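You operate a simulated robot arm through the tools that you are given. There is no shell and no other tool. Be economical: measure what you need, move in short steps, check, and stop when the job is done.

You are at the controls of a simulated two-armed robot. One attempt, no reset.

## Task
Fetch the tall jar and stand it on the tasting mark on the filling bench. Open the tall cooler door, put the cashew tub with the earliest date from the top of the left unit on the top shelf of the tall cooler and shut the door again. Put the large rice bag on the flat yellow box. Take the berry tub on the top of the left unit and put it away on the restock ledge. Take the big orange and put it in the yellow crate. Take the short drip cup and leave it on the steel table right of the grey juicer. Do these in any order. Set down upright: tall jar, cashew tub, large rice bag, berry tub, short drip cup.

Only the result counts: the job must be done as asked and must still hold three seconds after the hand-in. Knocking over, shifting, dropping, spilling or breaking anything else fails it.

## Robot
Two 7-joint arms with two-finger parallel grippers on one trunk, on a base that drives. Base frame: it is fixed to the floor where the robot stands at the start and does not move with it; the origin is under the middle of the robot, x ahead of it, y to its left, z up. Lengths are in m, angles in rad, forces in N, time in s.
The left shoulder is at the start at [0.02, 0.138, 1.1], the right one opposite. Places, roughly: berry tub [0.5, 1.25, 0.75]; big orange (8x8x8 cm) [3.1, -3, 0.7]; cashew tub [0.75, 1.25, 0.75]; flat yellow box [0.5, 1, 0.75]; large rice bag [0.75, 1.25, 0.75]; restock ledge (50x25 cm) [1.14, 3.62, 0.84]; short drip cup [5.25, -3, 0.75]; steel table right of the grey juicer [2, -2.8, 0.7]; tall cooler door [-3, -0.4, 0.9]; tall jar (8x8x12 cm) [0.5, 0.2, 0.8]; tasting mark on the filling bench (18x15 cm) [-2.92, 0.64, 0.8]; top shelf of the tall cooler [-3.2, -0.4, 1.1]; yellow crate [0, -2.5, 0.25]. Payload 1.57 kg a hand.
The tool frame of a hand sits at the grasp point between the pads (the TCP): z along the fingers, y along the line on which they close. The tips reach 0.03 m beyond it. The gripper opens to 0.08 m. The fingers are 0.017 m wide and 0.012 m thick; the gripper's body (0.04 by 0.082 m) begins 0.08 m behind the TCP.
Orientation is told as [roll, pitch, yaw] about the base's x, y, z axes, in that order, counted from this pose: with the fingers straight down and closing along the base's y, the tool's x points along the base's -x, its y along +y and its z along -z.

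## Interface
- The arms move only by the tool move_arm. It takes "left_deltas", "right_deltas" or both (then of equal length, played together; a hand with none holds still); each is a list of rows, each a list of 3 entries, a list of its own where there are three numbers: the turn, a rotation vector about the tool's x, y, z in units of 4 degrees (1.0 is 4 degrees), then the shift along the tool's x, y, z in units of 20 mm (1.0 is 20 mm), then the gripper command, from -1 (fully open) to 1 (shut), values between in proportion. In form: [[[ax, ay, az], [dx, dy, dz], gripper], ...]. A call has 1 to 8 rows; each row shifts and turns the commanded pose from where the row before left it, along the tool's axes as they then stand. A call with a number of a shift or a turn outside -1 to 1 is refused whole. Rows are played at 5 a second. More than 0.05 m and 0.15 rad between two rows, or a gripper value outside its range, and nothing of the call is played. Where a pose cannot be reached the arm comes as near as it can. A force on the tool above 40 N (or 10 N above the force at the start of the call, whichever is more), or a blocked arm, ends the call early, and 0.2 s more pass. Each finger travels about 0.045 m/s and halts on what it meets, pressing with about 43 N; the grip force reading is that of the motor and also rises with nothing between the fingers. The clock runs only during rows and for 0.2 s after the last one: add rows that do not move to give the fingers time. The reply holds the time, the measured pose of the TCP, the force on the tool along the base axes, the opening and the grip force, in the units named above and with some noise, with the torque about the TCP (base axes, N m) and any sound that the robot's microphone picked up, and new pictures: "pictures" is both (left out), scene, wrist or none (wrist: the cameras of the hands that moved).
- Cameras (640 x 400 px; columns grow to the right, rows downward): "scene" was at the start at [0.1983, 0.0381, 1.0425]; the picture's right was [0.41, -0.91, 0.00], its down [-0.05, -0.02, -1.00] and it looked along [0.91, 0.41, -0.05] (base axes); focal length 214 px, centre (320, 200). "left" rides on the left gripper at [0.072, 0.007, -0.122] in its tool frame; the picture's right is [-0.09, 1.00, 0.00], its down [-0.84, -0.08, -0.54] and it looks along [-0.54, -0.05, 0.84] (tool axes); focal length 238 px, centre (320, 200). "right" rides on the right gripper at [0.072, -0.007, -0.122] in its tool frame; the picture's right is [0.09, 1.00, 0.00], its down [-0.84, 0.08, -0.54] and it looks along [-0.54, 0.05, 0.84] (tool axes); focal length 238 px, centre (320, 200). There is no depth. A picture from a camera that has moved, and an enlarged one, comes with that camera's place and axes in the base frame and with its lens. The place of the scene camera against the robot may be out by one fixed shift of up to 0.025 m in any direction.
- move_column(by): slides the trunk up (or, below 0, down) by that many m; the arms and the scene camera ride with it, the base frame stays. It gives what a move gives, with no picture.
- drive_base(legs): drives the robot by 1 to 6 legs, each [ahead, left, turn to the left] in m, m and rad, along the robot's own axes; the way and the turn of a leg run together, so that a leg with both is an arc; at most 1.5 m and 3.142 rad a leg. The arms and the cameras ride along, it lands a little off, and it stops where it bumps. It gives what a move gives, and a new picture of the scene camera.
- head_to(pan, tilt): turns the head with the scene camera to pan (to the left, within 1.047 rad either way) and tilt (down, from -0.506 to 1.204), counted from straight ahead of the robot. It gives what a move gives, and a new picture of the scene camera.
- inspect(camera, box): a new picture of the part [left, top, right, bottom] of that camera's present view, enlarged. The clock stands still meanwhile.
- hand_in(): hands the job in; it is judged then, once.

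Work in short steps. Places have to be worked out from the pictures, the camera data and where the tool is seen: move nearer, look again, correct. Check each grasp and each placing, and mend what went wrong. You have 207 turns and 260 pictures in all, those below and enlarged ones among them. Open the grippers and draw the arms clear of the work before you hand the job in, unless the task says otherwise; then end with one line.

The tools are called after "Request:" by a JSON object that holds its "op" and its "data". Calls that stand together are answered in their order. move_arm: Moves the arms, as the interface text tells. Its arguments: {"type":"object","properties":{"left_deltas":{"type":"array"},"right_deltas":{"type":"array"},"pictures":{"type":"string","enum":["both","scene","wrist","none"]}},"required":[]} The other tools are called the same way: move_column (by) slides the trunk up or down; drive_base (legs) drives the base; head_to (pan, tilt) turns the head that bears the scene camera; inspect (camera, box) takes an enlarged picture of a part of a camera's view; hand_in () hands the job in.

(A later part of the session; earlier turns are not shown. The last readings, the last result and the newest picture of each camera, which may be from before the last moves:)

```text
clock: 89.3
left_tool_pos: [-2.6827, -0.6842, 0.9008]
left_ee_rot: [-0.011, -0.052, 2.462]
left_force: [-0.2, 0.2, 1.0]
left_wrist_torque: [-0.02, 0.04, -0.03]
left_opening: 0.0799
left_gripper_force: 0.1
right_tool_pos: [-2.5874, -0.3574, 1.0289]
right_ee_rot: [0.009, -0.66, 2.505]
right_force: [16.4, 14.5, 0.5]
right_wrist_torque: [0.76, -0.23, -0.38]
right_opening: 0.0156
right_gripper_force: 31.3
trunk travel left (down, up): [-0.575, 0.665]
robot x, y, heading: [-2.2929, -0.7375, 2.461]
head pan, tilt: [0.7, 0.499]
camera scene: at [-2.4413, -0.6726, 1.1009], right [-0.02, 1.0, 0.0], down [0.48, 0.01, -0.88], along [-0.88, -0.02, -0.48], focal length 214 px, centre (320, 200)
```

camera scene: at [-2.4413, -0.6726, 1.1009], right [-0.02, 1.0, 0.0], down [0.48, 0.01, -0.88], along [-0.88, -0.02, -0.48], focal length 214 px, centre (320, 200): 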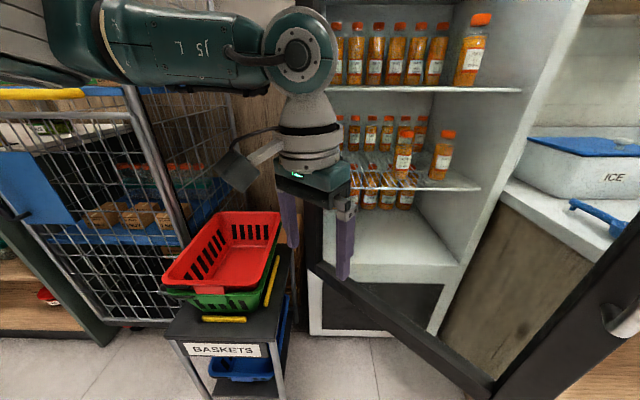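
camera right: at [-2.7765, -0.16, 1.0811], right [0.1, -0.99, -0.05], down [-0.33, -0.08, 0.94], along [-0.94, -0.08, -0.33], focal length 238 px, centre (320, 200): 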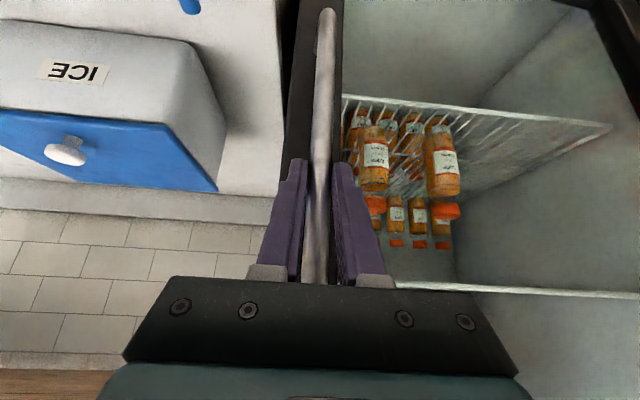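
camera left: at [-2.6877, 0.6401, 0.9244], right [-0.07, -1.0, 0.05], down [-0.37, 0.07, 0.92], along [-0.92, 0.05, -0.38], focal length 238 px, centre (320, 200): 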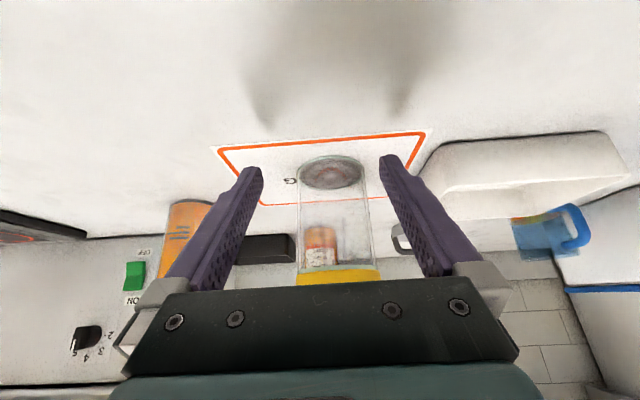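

Door at about 43°. Two more legs, still clear of the stand.

Request:
{"op": "drive_base", "data": {"legs": [[-0.066, 0.084, -0.15], [-0.066, 0.085, -0.15]]}}

```text
clock: 91.3
left_tool_pos: [-2.6848, -0.7823, 0.9004]
left_ee_rot: [-0.008, -0.054, 2.165]
left_force: [-0.5, -0.3, -0.2]
left_wrist_torque: [0.0, 0.03, 0.01]
left_opening: 0.08
left_gripper_force: 0.1
right_tool_pos: [-2.5006, -0.4974, 1.0296]
right_ee_rot: [0.012, -0.664, 2.209]
right_force: [2.8, 0.9, 1.4]
right_wrist_torque: [0.51, -0.34, -0.09]
right_opening: 0.0156
right_gripper_force: 32.0
trunk travel left (down, up): [-0.575, 0.665]
robot x, y, heading: [-2.325, -0.9439, 2.17]
head pan, tilt: [0.7, 0.499]
camera scene: at [-2.4516, -0.8372, 1.1012], right [0.27, 0.96, 0.0], down [0.46, -0.13, -0.88], along [-0.84, 0.24, -0.48], focal length 214 px, centre (320, 200)
```

scene: 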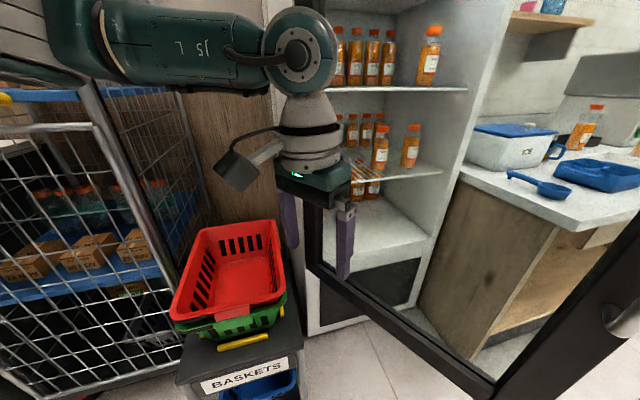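

Door at 60°. One last small leg, then release.

Request:
{"op": "drive_base", "data": {"legs": [[-0.053, 0.068, -0.12]]}}

Request:
{"op": "move_arm", "data": {"right_deltas": [[[0, 0, 0], [0, 0, 0], -1], [[0, 0, 0], [0, 0, 0], -1], [[0, 0, 0], [0, 0, 0], -1], [[0, 0, 0], [0.8, 0, -0.6], -1], [[0, 0, 0], [0.8, 0, -0.6], -1], [[0, 0, 0], [0.8, 0, -0.6], -1], [[0, 0, 0], [0.8, 0, -0.6], -1]], "pictures": "wrist"}}

```text
clock: 92.4
left_tool_pos: [-2.6943, -0.8219, 0.902]
left_ee_rot: [-0.008, -0.055, 2.046]
left_force: [-0.8, -0.9, 0.9]
left_wrist_torque: [0.0, 0.02, -0.03]
left_opening: 0.0799
left_gripper_force: 0.0
right_tool_pos: [-2.4773, -0.5603, 1.0293]
right_ee_rot: [0.014, -0.663, 2.09]
right_force: [-1.2, -1.6, 1.5]
right_wrist_torque: [0.46, -0.38, 0.01]
right_opening: 0.016
right_gripper_force: 31.4
trunk travel left (down, up): [-0.575, 0.665]
robot x, y, heading: [-2.3539, -1.0271, 2.054]
head pan, tilt: [0.7, 0.499]
camera scene: at [-2.4686, -0.9022, 1.1012], right [0.38, 0.92, 0.0], down [0.44, -0.18, -0.88], along [-0.81, 0.34, -0.48], focal length 214 px, centre (320, 200)
```

scene: 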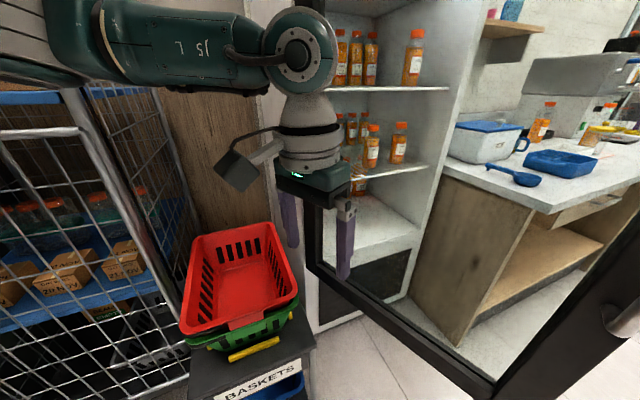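

```text
clock: 94.0
left_tool_pos: [-2.6938, -0.8215, 0.9012]
left_ee_rot: [-0.008, -0.051, 2.047]
left_force: [-0.4, 0.6, 0.2]
left_wrist_torque: [-0.01, 0.0, 0.01]
left_opening: 0.0803
left_gripper_force: 0.0
right_tool_pos: [-2.4362, -0.6308, 1.0271]
right_ee_rot: [0.014, -0.662, 2.089]
right_force: [-0.4, 0.7, -0.3]
right_wrist_torque: [-0.02, -0.02, 0.02]
right_opening: 0.0799
right_gripper_force: 0.0
trunk travel left (down, up): [-0.575, 0.665]
robot x, y, heading: [-2.3546, -1.0301, 2.049]
head pan, tilt: [0.7, 0.499]
camera right: at [-2.364, -0.7408, 1.0796], right [-0.83, -0.56, -0.05], down [-0.22, 0.25, 0.94], along [-0.52, 0.79, -0.33], focal length 238 px, centre (320, 200)
```

right: 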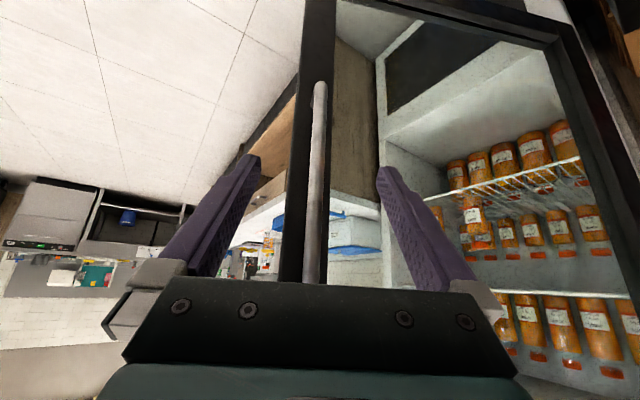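

The door holds at about 67°. I back off and drive to the left unit at [0.5, 1.1], facing it from x ≈ -0.2.

Request:
{"op": "drive_base", "data": {"legs": [[-0.45, 0, 0], [0, 0, -2.05], [1.0, 1.25, 0], [0.9, 1.25, 0]]}}

Request:
{"op": "head_to", "data": {"pan": 0, "tilt": 0.3}}

```text
refused: leg 3 is longer than a leg can be; nothing moved
```

```text
clock: 95.0
left_tool_pos: [-2.6959, -0.8217, 0.9023]
left_ee_rot: [-0.007, -0.051, 2.046]
left_force: [0.3, -0.1, -0.1]
left_wrist_torque: [-0.02, 0.04, 0.0]
left_opening: 0.0799
left_gripper_force: 0.1
right_tool_pos: [-2.4357, -0.6292, 1.0271]
right_ee_rot: [0.013, -0.662, 2.09]
right_force: [0.0, -0.2, -1.0]
right_wrist_torque: [-0.01, -0.01, 0.02]
right_opening: 0.0802
right_gripper_force: 0.0
trunk travel left (down, up): [-0.575, 0.665]
robot x, y, heading: [-2.3539, -1.0289, 2.048]
head pan, tilt: [0.0, 0.3]
camera scene: at [-2.4275, -0.8542, 1.1196], right [0.89, 0.46, 0.0], down [0.14, -0.26, -0.96], along [-0.44, 0.85, -0.3], focal length 214 px, centre (320, 200)
```

scene: 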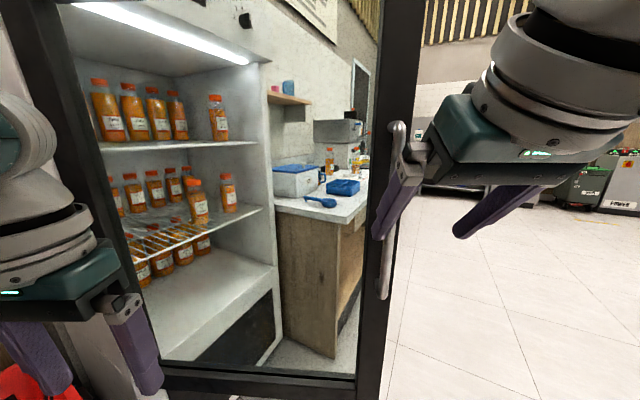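

Leg too long; I split the way into shorter legs.

Request:
{"op": "drive_base", "data": {"legs": [[-0.45, 0, 0], [0, 0, -2.05], [0.65, 0.84, 0], [0.65, 0.84, 0], [0.6, 0.84, 0]]}}

```text
clock: 117.7
left_tool_pos: [0.1681, 1.2187, 0.9007]
left_ee_rot: [-0.006, -0.052, -0.036]
left_force: [0.3, 0.0, 0.3]
left_wrist_torque: [0.0, 0.03, -0.01]
left_opening: 0.0801
left_gripper_force: 0.0
right_tool_pos: [0.2103, 0.8994, 1.029]
right_ee_rot: [0.015, -0.663, 0.006]
right_force: [0.2, 1.0, -0.5]
right_wrist_torque: [0.01, -0.02, -0.03]
right_opening: 0.08
right_gripper_force: 0.1
trunk travel left (down, up): [-0.575, 0.665]
robot x, y, heading: [-0.1773, 1.0186, -0.033]
head pan, tilt: [0.0, 0.3]
camera scene: at [0.0307, 1.0154, 1.1196], right [-0.03, -1.0, 0.0], down [-0.3, 0.01, -0.96], along [0.95, -0.03, -0.3], focal length 214 px, centre (320, 200)
```

scene: 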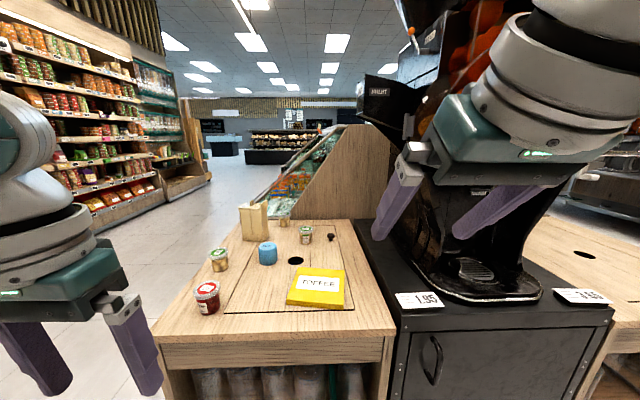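

The left unit is in view. I zoom in on its tubs to tell the dates apart.

Request:
{"op": "inspect", "data": {"camera": "scene", "box": [180, 190, 360, 320]}}

Request:
{"op": "inspect", "data": {"camera": "scene", "box": [190, 200, 330, 280]}}

```text
3.08 times, centred on (270, 255) of scene
camera zoom: at [0.0307, 1.0154, 1.1196], right [-0.03, -1.0, 0.0], down [-0.3, 0.01, -0.96], along [0.95, -0.03, -0.3], focal length 660 px, centre (474, 31)
```

zoom: 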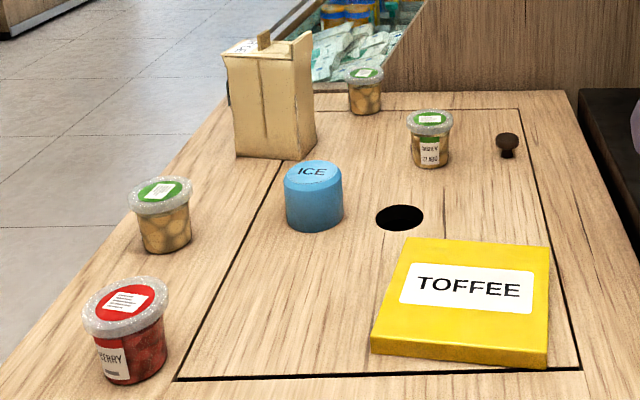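

```text
4.57 times, centred on (260, 240) of scene
camera zoom: at [0.0307, 1.0154, 1.1196], right [-0.03, -1.0, 0.0], down [-0.3, 0.01, -0.96], along [0.95, -0.03, -0.3], focal length 980 px, centre (594, 17)
```

zoom: 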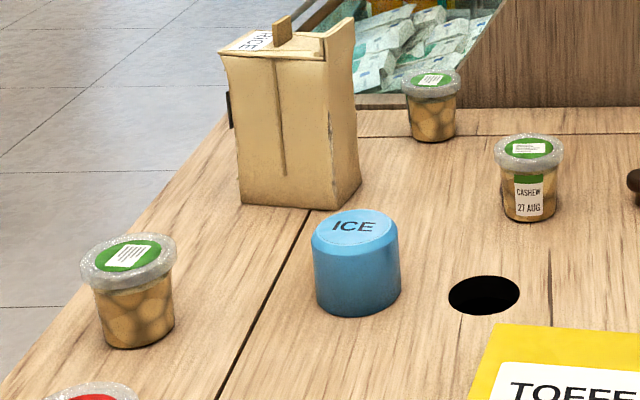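

The berry tub is at about [0.445, 1.266], cashew tubs at [0.61, 1.31], [0.78, 1.05] (27 AUG) and [0.93, 1.15], rice bag at [0.81, 1.25], box at [0.49, 1.01]. Two dates face away, so I drive round to the unit's left side to read them.

Request:
{"op": "drive_base", "data": {"legs": [[0, 1.15, 0.033], [0.9, 0, 0], [0, 0, -1.571]]}}

Request:
{"op": "head_to", "data": {"pan": 0, "tilt": 0.45}}

```text
clock: 131.7
left_tool_pos: [0.9274, 1.8622, 0.9012]
left_ee_rot: [-0.007, -0.053, -1.564]
left_force: [0.0, -0.3, 0.5]
left_wrist_torque: [-0.02, -0.03, 0.0]
left_opening: 0.0799
left_gripper_force: 0.0
right_tool_pos: [0.6093, 1.8072, 1.0272]
right_ee_rot: [0.014, -0.664, -1.521]
right_force: [0.1, 0.0, 0.4]
right_wrist_torque: [0.01, 0.03, -0.02]
right_opening: 0.0799
right_gripper_force: 0.0
trunk travel left (down, up): [-0.575, 0.665]
robot x, y, heading: [0.7152, 2.201, -1.555]
head pan, tilt: [0.0, 0.3]
camera scene: at [0.7328, 2.006, 1.1196], right [-1.0, -0.01, 0.0], down [0.0, 0.3, -0.96], along [0.01, -0.96, -0.3], focal length 214 px, centre (320, 200)
```

scene: 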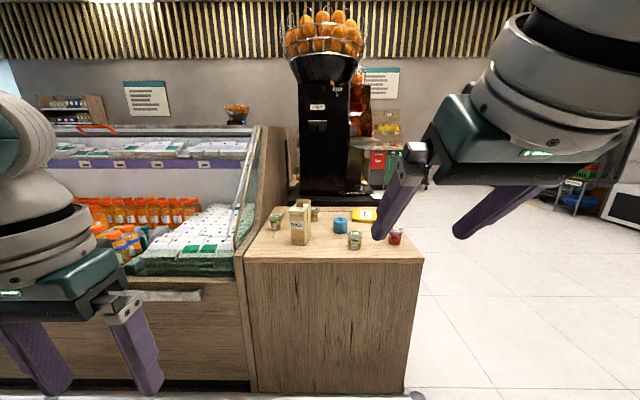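

```text
clock: 132.4
left_tool_pos: [0.9278, 1.8626, 0.902]
left_ee_rot: [-0.007, -0.054, -1.564]
left_force: [0.0, 0.2, 0.3]
left_wrist_torque: [0.0, 0.0, 0.02]
left_opening: 0.0798
left_gripper_force: 0.0
right_tool_pos: [0.6099, 1.8083, 1.0278]
right_ee_rot: [0.014, -0.663, -1.52]
right_force: [1.2, 0.0, 0.0]
right_wrist_torque: [-0.03, 0.01, -0.01]
right_opening: 0.0802
right_gripper_force: 0.0
trunk travel left (down, up): [-0.575, 0.665]
robot x, y, heading: [0.7123, 2.1992, -1.561]
head pan, tilt: [0.0, 0.45]
camera scene: at [0.7328, 2.0075, 1.1057], right [-1.0, -0.01, 0.0], down [0.0, 0.43, -0.9], along [0.01, -0.9, -0.43], focal length 214 px, centre (320, 200)
```

scene: 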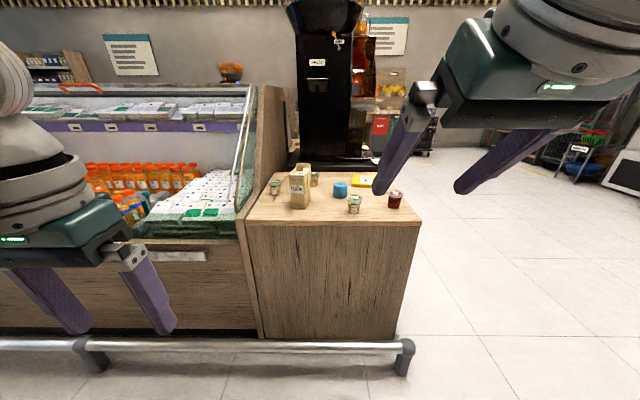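

I zoom in on the tubs from this side.

Request:
{"op": "inspect", "data": {"camera": "scene", "box": [260, 165, 410, 220]}}

Request:
{"op": "inspect", "data": {"camera": "scene", "box": [335, 185, 375, 215]}}

Request:
{"op": "inspect", "data": {"camera": "scene", "box": [262, 170, 302, 200]}}

```text
4.27 times, centred on (335, 192) of scene
camera zoom: at [0.7328, 2.0075, 1.1057], right [-1.0, -0.01, 0.0], down [0.0, 0.43, -0.9], along [0.01, -0.9, -0.43], focal length 915 px, centre (256, 232)
```

zoom: 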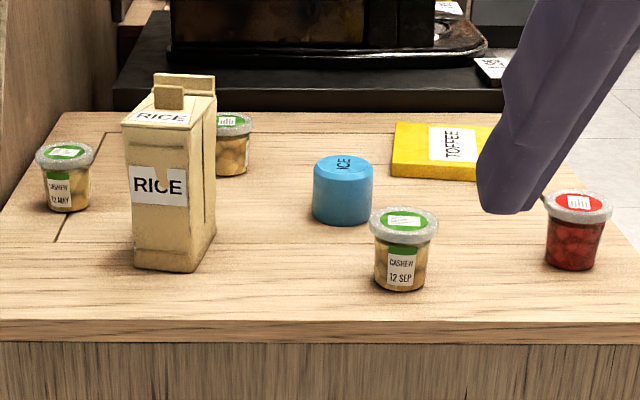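

```text
13.33 times, centred on (355, 200) of scene
camera zoom: at [0.7328, 2.0075, 1.1057], right [-1.0, -0.01, 0.0], down [0.0, 0.43, -0.9], along [0.01, -0.9, -0.43], focal length 2860 px, centre (-147, 200)
```

zoom: 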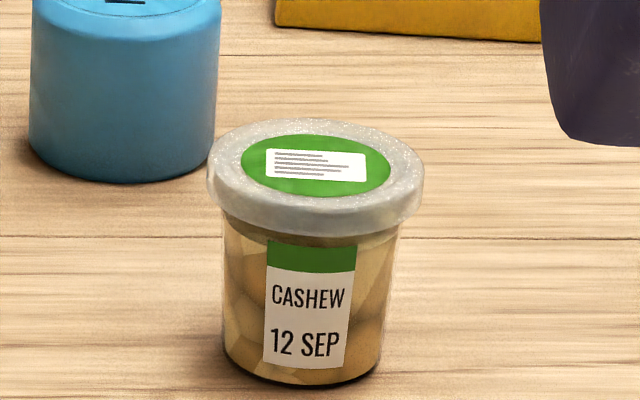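

```text
13.33 times, centred on (282, 185) of scene
camera zoom: at [0.7328, 2.0075, 1.1057], right [-1.0, -0.01, 0.0], down [0.0, 0.43, -0.9], along [0.01, -0.9, -0.43], focal length 2860 px, centre (827, 400)
```

zoom: 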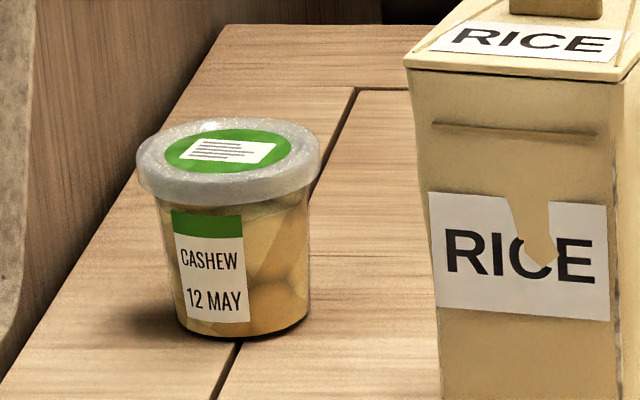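

Dates read: 12 MAY (the rear tub near [0.937, 1.133]), 27 AUG, 12 SEP – so 12 MAY is the one. From this side I can fetch the rice bag with the right hand and that tub with the left. I tuck the left hand in and drive closer.

Request:
{"op": "move_arm", "data": {"left_deltas": [[[0, 0, 0], [0.5, -0.8, -1], -1], [[0, 0, 0], [0.5, -0.8, -1], -1], [[0, 0, 0], [0.5, -0.8, -1], -1], [[0, 0, 0], [0, -0.8, -1], -1], [[0, 0, 0], [0, 0, 0], -1]], "right_deltas": [[[0, 1, 0], [0, 0.5, 0], -1], [[0, 1, 0], [0, 0.5, 0], -1], [[0, 1, 0], [0, 0.5, 0], -1], [[0, 1, 0], [0, 0.5, 0], -1], [[0, 1, 0], [0, 0.5, 0], -1]], "pictures": "none"}}

Request:
{"op": "drive_base", "data": {"legs": [[0.36, 0.055, -0.01]]}}

Request:
{"op": "inspect", "data": {"camera": "right", "box": [0, 0, 640, 400]}}

```text
clock: 133.6
left_tool_pos: [0.8643, 1.8951, 0.9804]
left_ee_rot: [-0.007, -0.052, -1.564]
left_force: [0.3, 0.5, 0.9]
left_wrist_torque: [-0.03, -0.02, 0.0]
left_opening: 0.0802
left_gripper_force: 0.0
right_tool_pos: [0.6595, 1.8098, 1.0285]
right_ee_rot: [0.011, -0.313, -1.515]
right_force: [-0.3, -0.9, 0.5]
right_wrist_torque: [-0.01, 0.01, 0.01]
right_opening: 0.0801
right_gripper_force: 0.3
trunk travel left (down, up): [-0.575, 0.665]
robot x, y, heading: [0.7157, 2.1993, -1.566]
head pan, tilt: [0.0, 0.45]
```

```text
clock: 136.0
left_tool_pos: [0.9173, 1.5348, 0.9801]
left_ee_rot: [-0.008, -0.051, -1.575]
left_force: [0.0, -0.4, 0.6]
left_wrist_torque: [0.01, 0.02, 0.0]
left_opening: 0.08
left_gripper_force: 0.1
right_tool_pos: [0.7127, 1.4508, 1.0289]
right_ee_rot: [0.011, -0.315, -1.525]
right_force: [0.2, -0.1, -0.2]
right_wrist_torque: [-0.01, 0.03, -0.04]
right_opening: 0.0802
right_gripper_force: 0.0
trunk travel left (down, up): [-0.575, 0.665]
robot x, y, heading: [0.7738, 1.8407, -1.571]
head pan, tilt: [0.0, 0.45]
camera scene: at [0.7876, 1.6497, 1.1057], right [-1.0, 0.0, 0.0], down [0.0, 0.44, -0.9], along [0.0, -0.9, -0.44], focal length 214 px, centre (320, 200)
```

scene: 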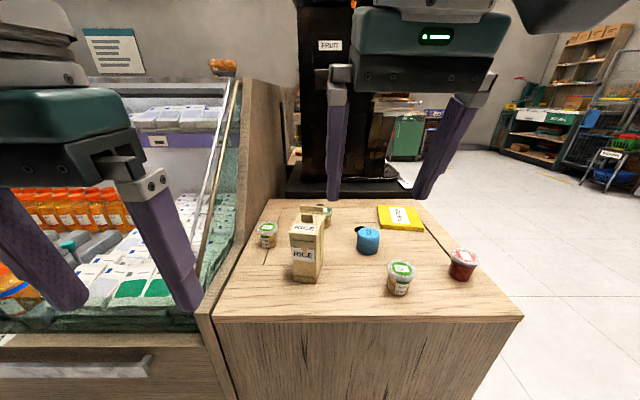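

```text
1.00 times, centred on (320, 200) of right (not enlarged: the box is as wide or as high as the picture)
camera zoom: at [0.6999, 1.5572, 1.1223], right [0.99, 0.14, -0.02], down [0.1, -0.62, 0.77], along [0.09, -0.77, -0.63], focal length 238 px, centre (320, 200)
```

zoom: 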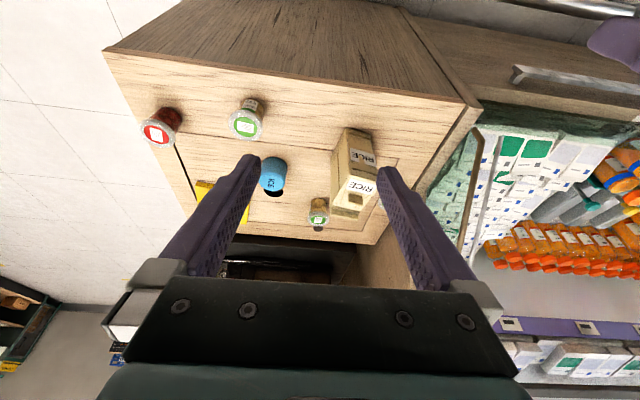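

I zoom in on the bag to see its width and turn.

Request:
{"op": "inspect", "data": {"camera": "scene", "box": [240, 180, 360, 290]}}

Request:
{"op": "inspect", "data": {"camera": "right", "box": [280, 110, 400, 240]}}

```text
3.64 times, centred on (300, 235) of scene
camera zoom: at [0.7876, 1.6497, 1.1057], right [-1.0, 0.0, 0.0], down [0.0, 0.44, -0.9], along [0.0, -0.9, -0.44], focal length 780 px, centre (393, 73)
```

zoom: 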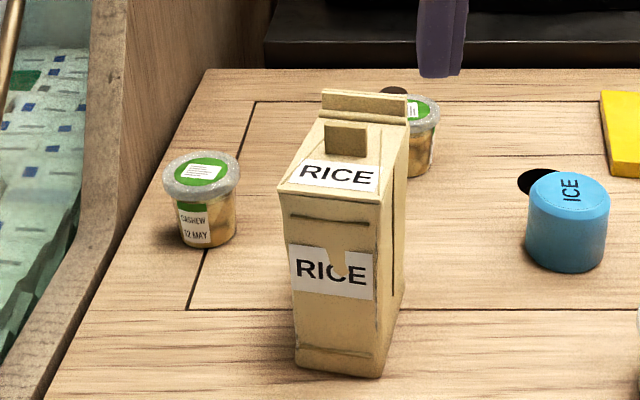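

```text
3.08 times, centred on (340, 175) of right
camera zoom: at [0.6999, 1.5572, 1.1223], right [0.99, 0.14, -0.02], down [0.1, -0.62, 0.77], along [0.09, -0.77, -0.63], focal length 733 px, centre (258, 277)
```

zoom: 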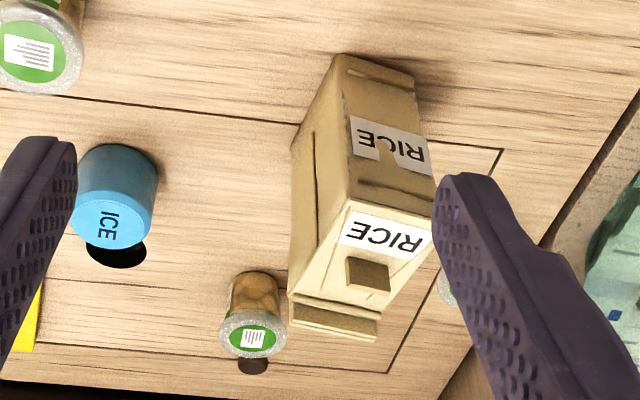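

Bag centre is about [0.803, 1.246], ~55 mm wide, turned about -0.15 rad. I turn the right hand to match, pull the left back, and drive in 14 cm.

Request:
{"op": "move_arm", "data": {"left_deltas": [[[0, 0, 0], [1, 0, 0], -1], [[0, 0, 0], [1, 0, 0], -1], [[0, 0, 0], [1, 0, 0], -1]], "right_deltas": [[[0.27, 0, 0.84], [0, 0, 0], -1], [[0.27, 0, 0.84], [0, 0, 0], -1], [[0.27, 0, 0.84], [0, 0, 0], -1]], "pictures": "none"}}

Request:
{"op": "drive_base", "data": {"legs": [[0.13, 0.03, 0]]}}

Request:
{"op": "inspect", "data": {"camera": "right", "box": [0, 0, 640, 400]}}

```text
clock: 136.8
left_tool_pos: [0.9178, 1.5946, 0.9766]
left_ee_rot: [-0.008, -0.053, -1.571]
left_force: [-0.3, -0.3, -0.7]
left_wrist_torque: [0.0, 0.01, 0.0]
left_opening: 0.0799
left_gripper_force: 0.1
right_tool_pos: [0.7121, 1.4515, 1.0289]
right_ee_rot: [0.012, -0.312, -1.709]
right_force: [0.0, -0.5, 0.8]
right_wrist_torque: [0.0, -0.01, 0.0]
right_opening: 0.0799
right_gripper_force: 0.0
trunk travel left (down, up): [-0.575, 0.665]
robot x, y, heading: [0.7693, 1.8407, -1.569]
head pan, tilt: [0.0, 0.45]
```

```text
clock: 138.1
left_tool_pos: [0.9475, 1.4637, 0.978]
left_ee_rot: [-0.006, -0.052, -1.576]
left_force: [-0.6, 0.0, -0.3]
left_wrist_torque: [-0.02, -0.01, 0.03]
left_opening: 0.08
left_gripper_force: 0.1
right_tool_pos: [0.7414, 1.3223, 1.0289]
right_ee_rot: [0.011, -0.315, -1.712]
right_force: [0.0, -0.3, -0.4]
right_wrist_torque: [0.01, 0.02, 0.0]
right_opening: 0.0802
right_gripper_force: 0.0
trunk travel left (down, up): [-0.575, 0.665]
robot x, y, heading: [0.802, 1.7102, -1.569]
head pan, tilt: [0.0, 0.45]
camera scene: at [0.817, 1.5195, 1.1057], right [-1.0, 0.0, 0.0], down [0.0, 0.44, -0.9], along [0.0, -0.9, -0.44], focal length 214 px, centre (320, 200)
```

scene: 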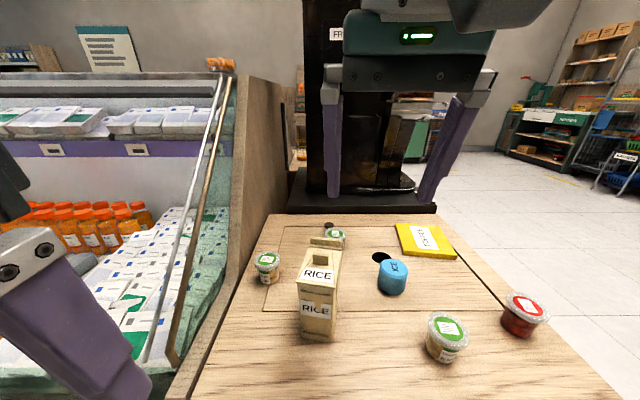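

```text
1.00 times, centred on (320, 200) of right (not enlarged: the box is as wide or as high as the picture)
camera zoom: at [0.7488, 1.4274, 1.1229], right [1.0, -0.05, -0.02], down [-0.02, -0.63, 0.77], along [-0.05, -0.77, -0.63], focal length 238 px, centre (320, 200)
```

zoom: 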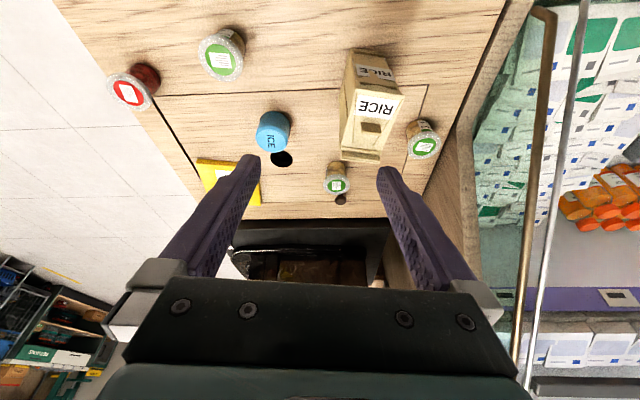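

The bag's top centre is at about [0.80, 1.245], aligned with the hand. I move over it, then partly down.

Request:
{"op": "move_arm", "data": {"right_deltas": [[[0, 0, 0], [-0.75, 0.86, 0.245], -1], [[0, 0, 0], [-0.75, 0.86, 0.245], -1], [[0, 0, 0], [-0.75, 0.86, 0.245], -1], [[0, 0, 0], [-0.75, 0.86, 0.245], -1], [[0, 0, 0], [0.31, 0, 0.95], -1], [[0, 0, 0], [0.31, 0, 0.95], -1], [[0, 0, 0], [0.31, 0, 0.95], -1]]}}

```text
clock: 139.7
left_tool_pos: [0.9469, 1.4641, 0.9775]
left_ee_rot: [-0.007, -0.053, -1.574]
left_force: [0.3, -0.3, -0.9]
left_wrist_torque: [0.02, -0.04, -0.02]
left_opening: 0.0798
left_gripper_force: 0.1
right_tool_pos: [0.8009, 1.2498, 0.9684]
right_ee_rot: [0.013, -0.312, -1.712]
right_force: [-0.1, 0.1, -0.4]
right_wrist_torque: [-0.01, -0.02, 0.0]
right_opening: 0.0799
right_gripper_force: 0.1
trunk travel left (down, up): [-0.575, 0.665]
robot x, y, heading: [0.8039, 1.7114, -1.572]
head pan, tilt: [0.0, 0.45]
camera scene: at [0.8169, 1.5197, 1.1057], right [-1.0, 0.0, 0.0], down [0.0, 0.44, -0.9], along [0.0, -0.9, -0.44], focal length 214 px, centre (320, 200)
camera right: at [0.8076, 1.3551, 1.0626], right [1.0, -0.05, -0.02], down [-0.02, -0.63, 0.77], along [-0.05, -0.77, -0.63], focal length 238 px, centre (320, 200)
```

scene: 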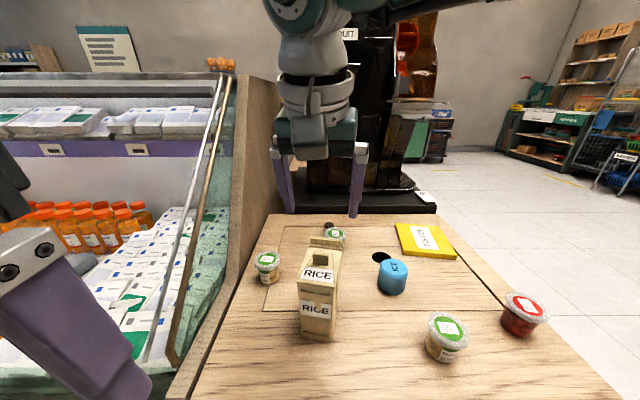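
right: 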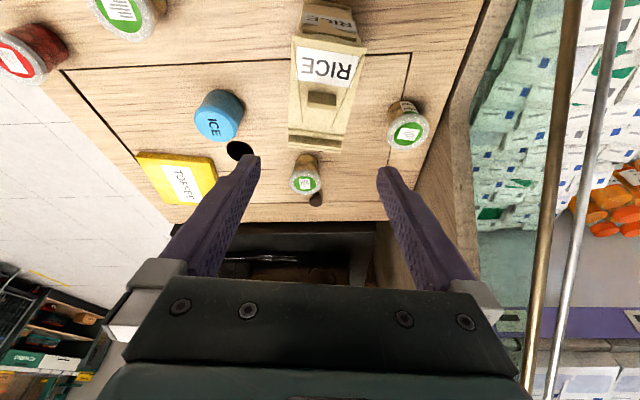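

Well aligned (bag centre [0.80, 1.246]). I descend with the fingers along both sides.

Request:
{"op": "move_arm", "data": {"right_deltas": [[[0, 0, 0], [0.31, 0, 0.95], -1], [[0, 0, 0], [0.31, 0, 0.95], -1], [[0, 0, 0], [0.31, 0, 0.95], -1], [[0, 0, 0], [0.31, 0, 0.95], -1], [[0, 0, 0], [0.31, 0, 0.95], -1], [[0, 0, 0], [0.31, 0, 0.95], -1], [[0, 0, 0], [0.31, 0, 0.95], -1]]}}

```text
clock: 141.3
left_tool_pos: [0.9476, 1.4653, 0.9782]
left_ee_rot: [-0.007, -0.052, -1.577]
left_force: [0.9, -0.4, -0.7]
left_wrist_torque: [0.02, 0.02, -0.02]
left_opening: 0.0801
left_gripper_force: 0.1
right_tool_pos: [0.8012, 1.2498, 0.8297]
right_ee_rot: [0.01, -0.314, -1.716]
right_force: [-0.2, -0.4, -0.2]
right_wrist_torque: [0.01, -0.01, 0.02]
right_opening: 0.08
right_gripper_force: 0.0
trunk travel left (down, up): [-0.575, 0.665]
robot x, y, heading: [0.8005, 1.7106, -1.57]
head pan, tilt: [0.0, 0.45]
camera scene: at [0.8174, 1.5198, 1.1056], right [-1.0, 0.0, 0.0], down [0.0, 0.44, -0.9], along [0.0, -0.9, -0.44], focal length 214 px, centre (320, 200)
camera right: at [0.8086, 1.3547, 0.9241], right [1.0, -0.05, -0.02], down [-0.02, -0.63, 0.77], along [-0.05, -0.77, -0.63], focal length 238 px, centre (320, 200)
```

scene: 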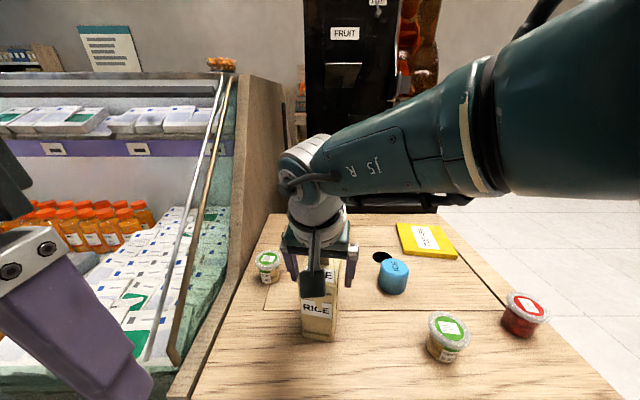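
right: 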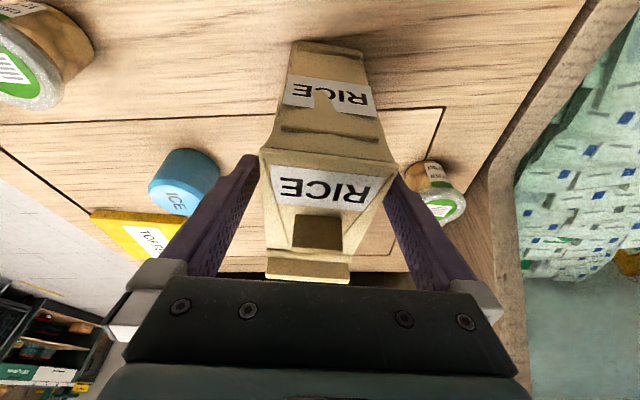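

The fingers straddle the bag. I close and hold.

Request:
{"op": "move_arm", "data": {"right_deltas": [[[0, 0, 0], [0, 0, 0], 1], [[0, 0, 0], [0, 0, 0], 1], [[0, 0, 0], [0, 0, 0], 1], [[0, 0, 0], [0, 0, 0], 1], [[0, 0, 0], [0, 0, 0], 1]], "pictures": "wrist"}}

Request:
{"op": "move_column", "data": {"by": 0.1}}

Request:
{"op": "head_to", "data": {"pan": 0.1, "tilt": 0.5}}

```text
clock: 142.5
left_tool_pos: [0.947, 1.4637, 0.9776]
left_ee_rot: [-0.007, -0.053, -1.576]
left_force: [-0.3, 0.2, 0.1]
left_wrist_torque: [0.01, 0.0, 0.0]
left_opening: 0.08
left_gripper_force: 0.1
right_tool_pos: [0.8008, 1.2504, 0.8296]
right_ee_rot: [0.009, -0.312, -1.713]
right_force: [-2.1, 0.5, 1.9]
right_wrist_torque: [0.0, 0.41, 0.02]
right_opening: 0.0611
right_gripper_force: 43.7
trunk travel left (down, up): [-0.575, 0.665]
robot x, y, heading: [0.8024, 1.7086, -1.573]
head pan, tilt: [0.0, 0.45]
camera right: at [0.8084, 1.355, 0.9241], right [1.0, -0.05, -0.02], down [-0.02, -0.63, 0.77], along [-0.05, -0.77, -0.63], focal length 238 px, centre (320, 200)
```

right: 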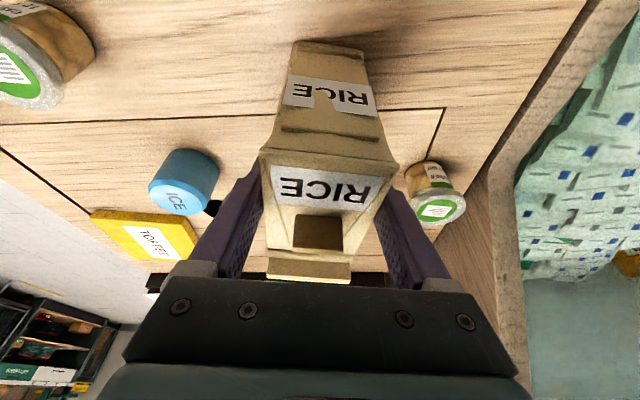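

```text
clock: 143.8
left_tool_pos: [0.9462, 1.4646, 1.0765]
left_ee_rot: [-0.006, -0.052, -1.575]
left_force: [0.6, -0.6, 0.4]
left_wrist_torque: [0.0, 0.04, -0.01]
left_opening: 0.08
left_gripper_force: 0.0
right_tool_pos: [0.8023, 1.2502, 0.9296]
right_ee_rot: [0.011, -0.311, -1.713]
right_force: [0.0, -0.3, -5.2]
right_wrist_torque: [0.03, 0.05, 0.0]
right_opening: 0.061
right_gripper_force: 42.8
trunk travel left (down, up): [-0.675, 0.565]
robot x, y, heading: [0.8015, 1.7109, -1.574]
head pan, tilt: [0.0, 0.45]
```

```text
clock: 144.5
left_tool_pos: [0.9467, 1.4642, 1.0768]
left_ee_rot: [-0.008, -0.053, -1.576]
left_force: [-0.2, -0.2, 0.5]
left_wrist_torque: [0.01, 0.02, -0.01]
left_opening: 0.0803
left_gripper_force: 0.1
right_tool_pos: [0.8043, 1.2524, 0.9298]
right_ee_rot: [0.012, -0.31, -1.712]
right_force: [0.2, 0.3, -3.7]
right_wrist_torque: [0.02, 0.01, 0.02]
right_opening: 0.0606
right_gripper_force: 42.8
trunk travel left (down, up): [-0.675, 0.565]
robot x, y, heading: [0.8023, 1.7104, -1.571]
head pan, tilt: [0.099, 0.499]
camera scene: at [0.8258, 1.5212, 1.2012], right [-1.0, -0.1, 0.0], down [-0.05, 0.48, -0.88], along [0.08, -0.87, -0.48], focal length 214 px, centre (320, 200)
```

scene: 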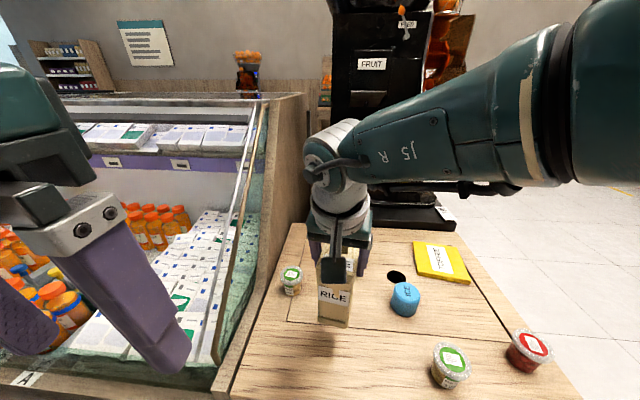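

The bag is held firmly (~0.4 kg). I raise and draw the right hand back toward my right side, out of the way, and tilt/reach the left hand toward the 12 MAY tub.

Request:
{"op": "move_arm", "data": {"right_deltas": [[[0, 0, 0], [-0.31, 0, -0.95], 1], [[0, 0, 0], [0.63, -0.3, -0.8], 1], [[0, 0, 0], [0.95, -0.6, -0.31], 1], [[0, 0, 0], [0.95, -0.8, -0.31], 1], [[0, 0, 0], [0.95, -0.8, -0.31], 1], [[0, 0, 0], [0.95, -0.8, -0.31], 1], [[0, 0, 0], [0.95, -0.8, -0.31], 1], [[0, 0, 0], [0.95, -0.8, -0.31], 1]], "pictures": "none"}}

Request:
{"op": "move_arm", "data": {"left_deltas": [[[0, -1, 0], [-1, 0, 0], -1], [[0, -1, 0], [-1, 0, 0], -1], [[0, -1, 0], [-1, 0, 0], -1], [[0, -1, 0], [-1, 0, 0.1], -1], [[0, -1, 0], [-1, 0, 0.2], -1], [[0, -1, 0], [-1, 0, 0.3], -1]]}}

```text
clock: 146.3
left_tool_pos: [0.9464, 1.4642, 1.0773]
left_ee_rot: [-0.008, -0.052, -1.576]
left_force: [0.9, 0.2, 0.1]
left_wrist_torque: [0.02, -0.01, 0.02]
left_opening: 0.08
left_gripper_force: 0.1
right_tool_pos: [0.7249, 1.3993, 0.9609]
right_ee_rot: [0.012, -0.312, -1.713]
right_force: [0.9, -0.7, -3.5]
right_wrist_torque: [-0.01, 0.07, 0.01]
right_opening: 0.061
right_gripper_force: 43.2
trunk travel left (down, up): [-0.675, 0.565]
robot x, y, heading: [0.8063, 1.7169, -1.574]
head pan, tilt: [0.099, 0.499]
```

```text
clock: 147.7
left_tool_pos: [0.946, 1.3432, 1.0929]
left_ee_rot: [-0.006, -0.474, -1.573]
left_force: [0.7, 0.1, 1.0]
left_wrist_torque: [-0.01, 0.03, 0.0]
left_opening: 0.0803
left_gripper_force: 0.1
right_tool_pos: [0.7254, 1.3996, 0.9607]
right_ee_rot: [0.012, -0.311, -1.712]
right_force: [0.6, 0.3, -3.6]
right_wrist_torque: [0.06, -0.02, -0.01]
right_opening: 0.0608
right_gripper_force: 43.2
trunk travel left (down, up): [-0.675, 0.565]
robot x, y, heading: [0.8027, 1.7069, -1.573]
head pan, tilt: [0.099, 0.499]
camera scene: at [0.826, 1.5212, 1.2012], right [-1.0, -0.1, 0.0], down [-0.05, 0.48, -0.88], along [0.09, -0.87, -0.48], focal length 214 px, centre (320, 200)
camera left: at [0.955, 1.4639, 1.1685], right [1.0, -0.09, 0.04], down [-0.08, -0.5, 0.86], along [-0.06, -0.86, -0.5], focal length 238 px, centre (320, 200)
```

scene: 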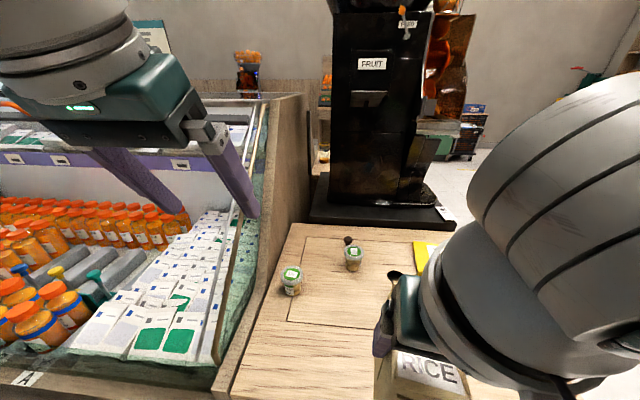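
left: 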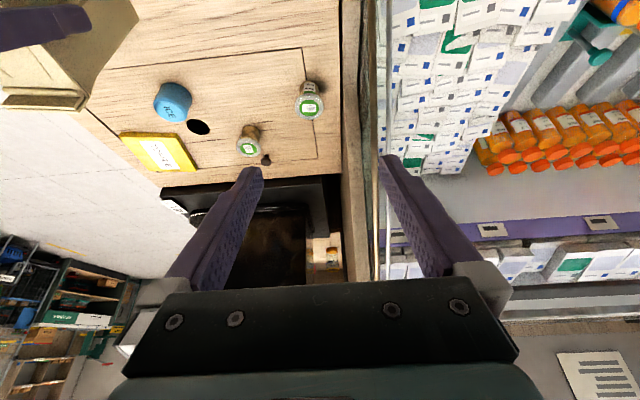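

The 12 MAY tub sits at [0.923, 1.157]; the panel beside it is at x≈0.99. I want to hold the tub under its lid rim, so I tilt the left hand further and shift it clear of the panel.

Request:
{"op": "move_arm", "data": {"left_deltas": [[[0, -1, 0], [-0.4, -0.4, 0.2], -1], [[0, -1, 0], [-0.4, -0.4, 0.2], -1], [[0, -1, 0], [-0.4, -0.35, 0.3], -1], [[0, -1, 0], [-0.3, 0, 0.3], -1], [[0, -1, 0], [0, 0, 0], -1], [[0, -1, 0], [0, 0, 0], -1], [[0, -1, 0], [0, 0, 0], -1], [[0, -1, 0], [0, 0, 0], -1]]}}

```text
clock: 149.5
left_tool_pos: [0.9095, 1.3118, 1.0897]
left_ee_rot: [-0.048, -0.985, -1.557]
left_force: [0.3, -0.4, 0.0]
left_wrist_torque: [-0.01, -0.04, -0.03]
left_opening: 0.0799
left_gripper_force: 0.0
left hand out of reach, approached as far as the arm can: row 8
right_tool_pos: [0.7245, 1.3982, 0.9599]
right_ee_rot: [0.014, -0.313, -1.711]
right_force: [0.0, 0.5, -3.8]
right_wrist_torque: [0.08, -0.01, -0.01]
right_opening: 0.0606
right_gripper_force: 43.3
trunk travel left (down, up): [-0.675, 0.565]
robot x, y, heading: [0.8032, 1.7128, -1.573]
head pan, tilt: [0.099, 0.499]
camera scene: at [0.826, 1.5211, 1.2011], right [-1.0, -0.1, 0.0], down [-0.05, 0.48, -0.88], along [0.09, -0.87, -0.48], focal length 214 px, centre (320, 200)
camera left: at [0.9202, 1.454, 1.0973], right [1.0, -0.08, 0.05], down [-0.05, -0.01, 1.0], along [-0.08, -1.0, -0.01], focal length 238 px, centre (320, 200)
```

scene: 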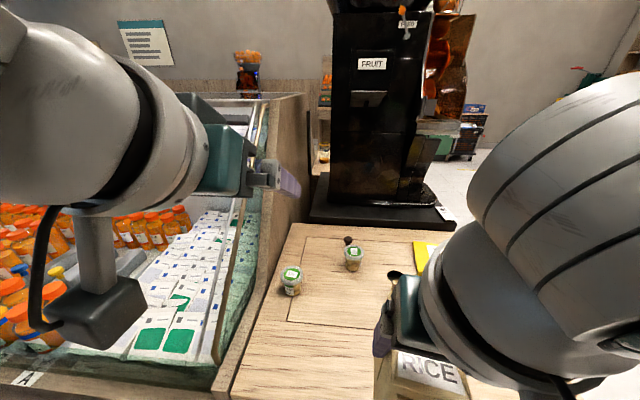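
left: 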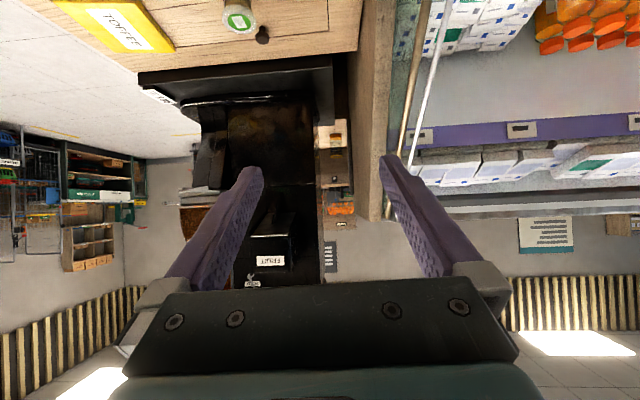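

The camera bracket would hit the counter at this tilt, so I ease the tilt to about 48°, lower the column 10 cm, and bring the hand down in front of the tub.

Request:
{"op": "move_column", "data": {"by": -0.1}}

Request:
{"op": "move_arm", "data": {"left_deltas": [[[0, 1, 0], [0.8, 0.3, 0.56], -1], [[0, 1, 0], [0.77, 0.3, 0.6], -1], [[0, 0, 0], [0.74, 0.1, 0.67], -1], [[0, 0, 0], [0.74, 0, 0.67], -1], [[0, 0, 0], [0.74, 0, 0.67], -1], [[0, 0, 0], [0.74, 0, 0.67], -1], [[0, 0, 0], [0.74, 0, 0.67], -1]]}}

```text
clock: 150.8
left_tool_pos: [0.909, 1.3115, 0.9895]
left_ee_rot: [-0.048, -0.983, -1.557]
left_force: [-0.3, -0.2, -0.5]
left_wrist_torque: [-0.02, 0.01, 0.02]
left_opening: 0.0802
left_gripper_force: 0.1
right_tool_pos: [0.7239, 1.4, 0.8597]
right_ee_rot: [0.013, -0.312, -1.713]
right_force: [0.2, 0.1, -4.5]
right_wrist_torque: [0.06, -0.01, -0.01]
right_opening: 0.0604
right_gripper_force: 42.9
trunk travel left (down, up): [-0.575, 0.665]
robot x, y, heading: [0.8011, 1.7105, -1.573]
head pan, tilt: [0.099, 0.499]
```

```text
clock: 152.4
left_tool_pos: [0.8981, 1.3047, 0.8638]
left_ee_rot: [-0.033, -0.838, -1.568]
left_force: [-0.7, -0.1, 0.0]
left_wrist_torque: [0.02, -0.03, 0.02]
left_opening: 0.08
left_gripper_force: 0.0
left hand out of reach, approached as far as the arm can: row 5, 6, 7
right_tool_pos: [0.725, 1.3981, 0.8606]
right_ee_rot: [0.013, -0.309, -1.713]
right_force: [-0.1, -0.7, -3.7]
right_wrist_torque: [0.04, -0.04, 0.01]
right_opening: 0.0607
right_gripper_force: 42.9
trunk travel left (down, up): [-0.575, 0.665]
robot x, y, heading: [0.8033, 1.7124, -1.573]
head pan, tilt: [0.099, 0.499]
camera scene: at [0.8259, 1.5213, 1.1012], right [-1.0, -0.1, 0.0], down [-0.05, 0.48, -0.88], along [0.09, -0.87, -0.48], focal length 214 px, centre (320, 200)
camera left: at [0.9083, 1.4447, 0.8919], right [1.0, -0.08, 0.05], down [-0.06, -0.15, 0.99], along [-0.08, -0.98, -0.16], focal length 238 px, centre (320, 200)
```

scene: 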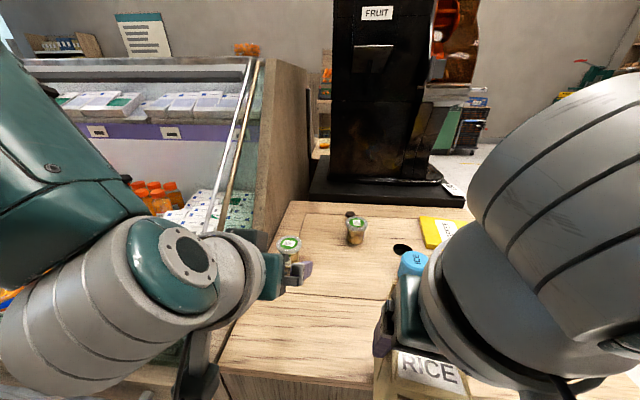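
left: 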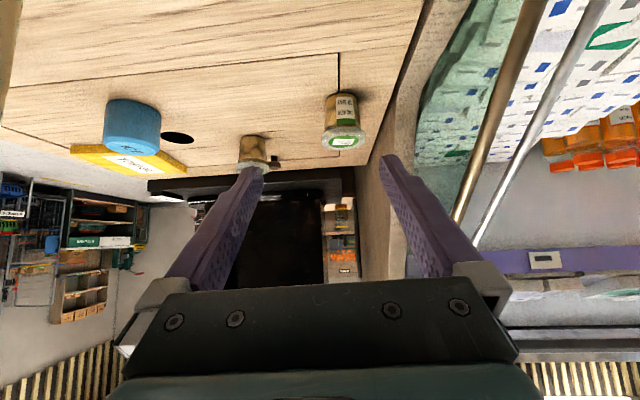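

The arm needs a lower trunk. I draw the bag back off the counter's edge and lower the column.

Request:
{"op": "move_arm", "data": {"right_deltas": [[[0, 0, 0], [0.95, 0, -0.31], 1], [[0, 0, 0], [0.95, 0, -0.31], 1], [[0, 0, 0], [0.95, 0, -0.31], 1]], "left_deltas": [[[0, 0, 0], [0, 0.5, 0], -1], [[0, 0, 0], [0, 0.5, 0], -1], [[0, 0, 0], [0, 0.2, 0], -1]], "pictures": "scene"}}

```text
clock: 153.2
left_tool_pos: [0.9062, 1.2978, 0.8727]
left_ee_rot: [-0.033, -0.84, -1.568]
left_force: [1.0, 0.1, -0.7]
left_wrist_torque: [-0.02, -0.01, -0.04]
left_opening: 0.08
left_gripper_force: 0.0
left hand out of reach, approached as far as the arm can: row 1, 2, 3
right_tool_pos: [0.7191, 1.4428, 0.8581]
right_ee_rot: [-0.013, -0.339, -1.774]
right_force: [0.2, -0.1, -3.6]
right_wrist_torque: [0.01, -0.04, -0.02]
right_opening: 0.0606
right_gripper_force: 42.9
trunk travel left (down, up): [-0.575, 0.665]
robot x, y, heading: [0.804, 1.7123, -1.574]
head pan, tilt: [0.099, 0.499]
camera scene: at [0.8197, 1.522, 1.0966], right [-1.0, -0.03, 0.0], down [-0.01, 0.52, -0.85], along [0.02, -0.85, -0.52], focal length 214 px, centre (320, 200)
```

scene: 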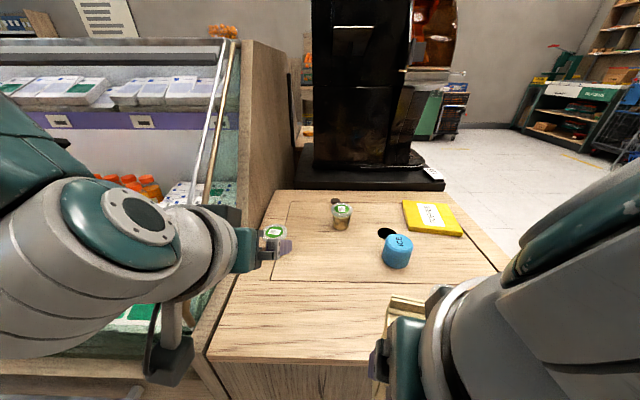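

I lower the column 12 cm; the bag hangs just in front of the counter edge.

Request:
{"op": "move_column", "data": {"by": -0.115}}

Request:
{"op": "inspect", "data": {"camera": "left", "box": [0, 0, 640, 400]}}

Request:
{"op": "inspect", "data": {"camera": "scene", "box": [0, 0, 640, 400]}}

```text
clock: 154.7
left_tool_pos: [0.9054, 1.2986, 0.7593]
left_ee_rot: [-0.032, -0.839, -1.568]
left_force: [0.3, -0.1, 0.6]
left_wrist_torque: [0.0, 0.0, -0.01]
left_opening: 0.0801
left_gripper_force: 0.1
right_tool_pos: [0.7208, 1.4437, 0.742]
right_ee_rot: [-0.01, -0.335, -1.765]
right_force: [-0.1, 0.2, -4.5]
right_wrist_torque: [0.03, -0.01, -0.03]
right_opening: 0.0605
right_gripper_force: 43.1
trunk travel left (down, up): [-0.46, 0.78]
robot x, y, heading: [0.8032, 1.715, -1.571]
head pan, tilt: [0.099, 0.499]
```

```text
1.00 times, centred on (320, 200) of left (not enlarged: the box is as wide or as high as the picture)
camera zoom: at [0.9168, 1.4385, 0.7865], right [1.0, -0.08, 0.05], down [-0.06, -0.15, 0.99], along [-0.08, -0.98, -0.16], focal length 238 px, centre (320, 200)
```

zoom: 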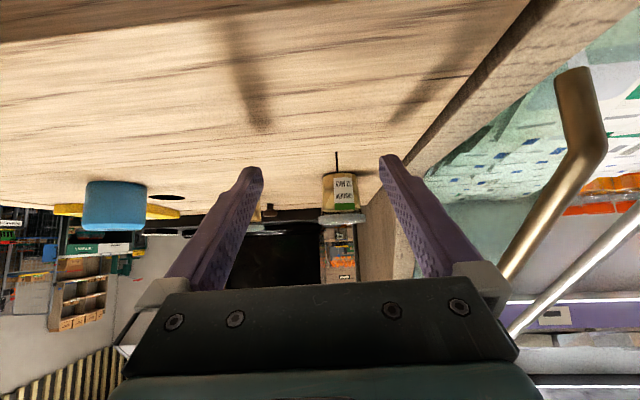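

```text
1.00 times, centred on (320, 200) of scene (not enlarged: the box is as wide or as high as the picture)
camera zoom: at [0.8174, 1.5214, 0.9833], right [-1.0, 0.0, 0.0], down [0.0, 0.51, -0.86], along [0.0, -0.86, -0.51], focal length 214 px, centre (320, 200)
```

zoom: 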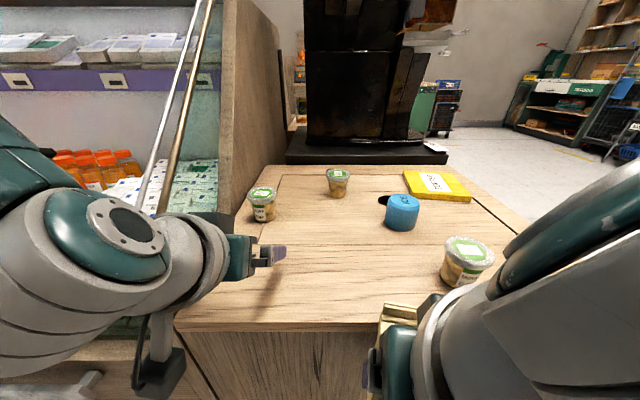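

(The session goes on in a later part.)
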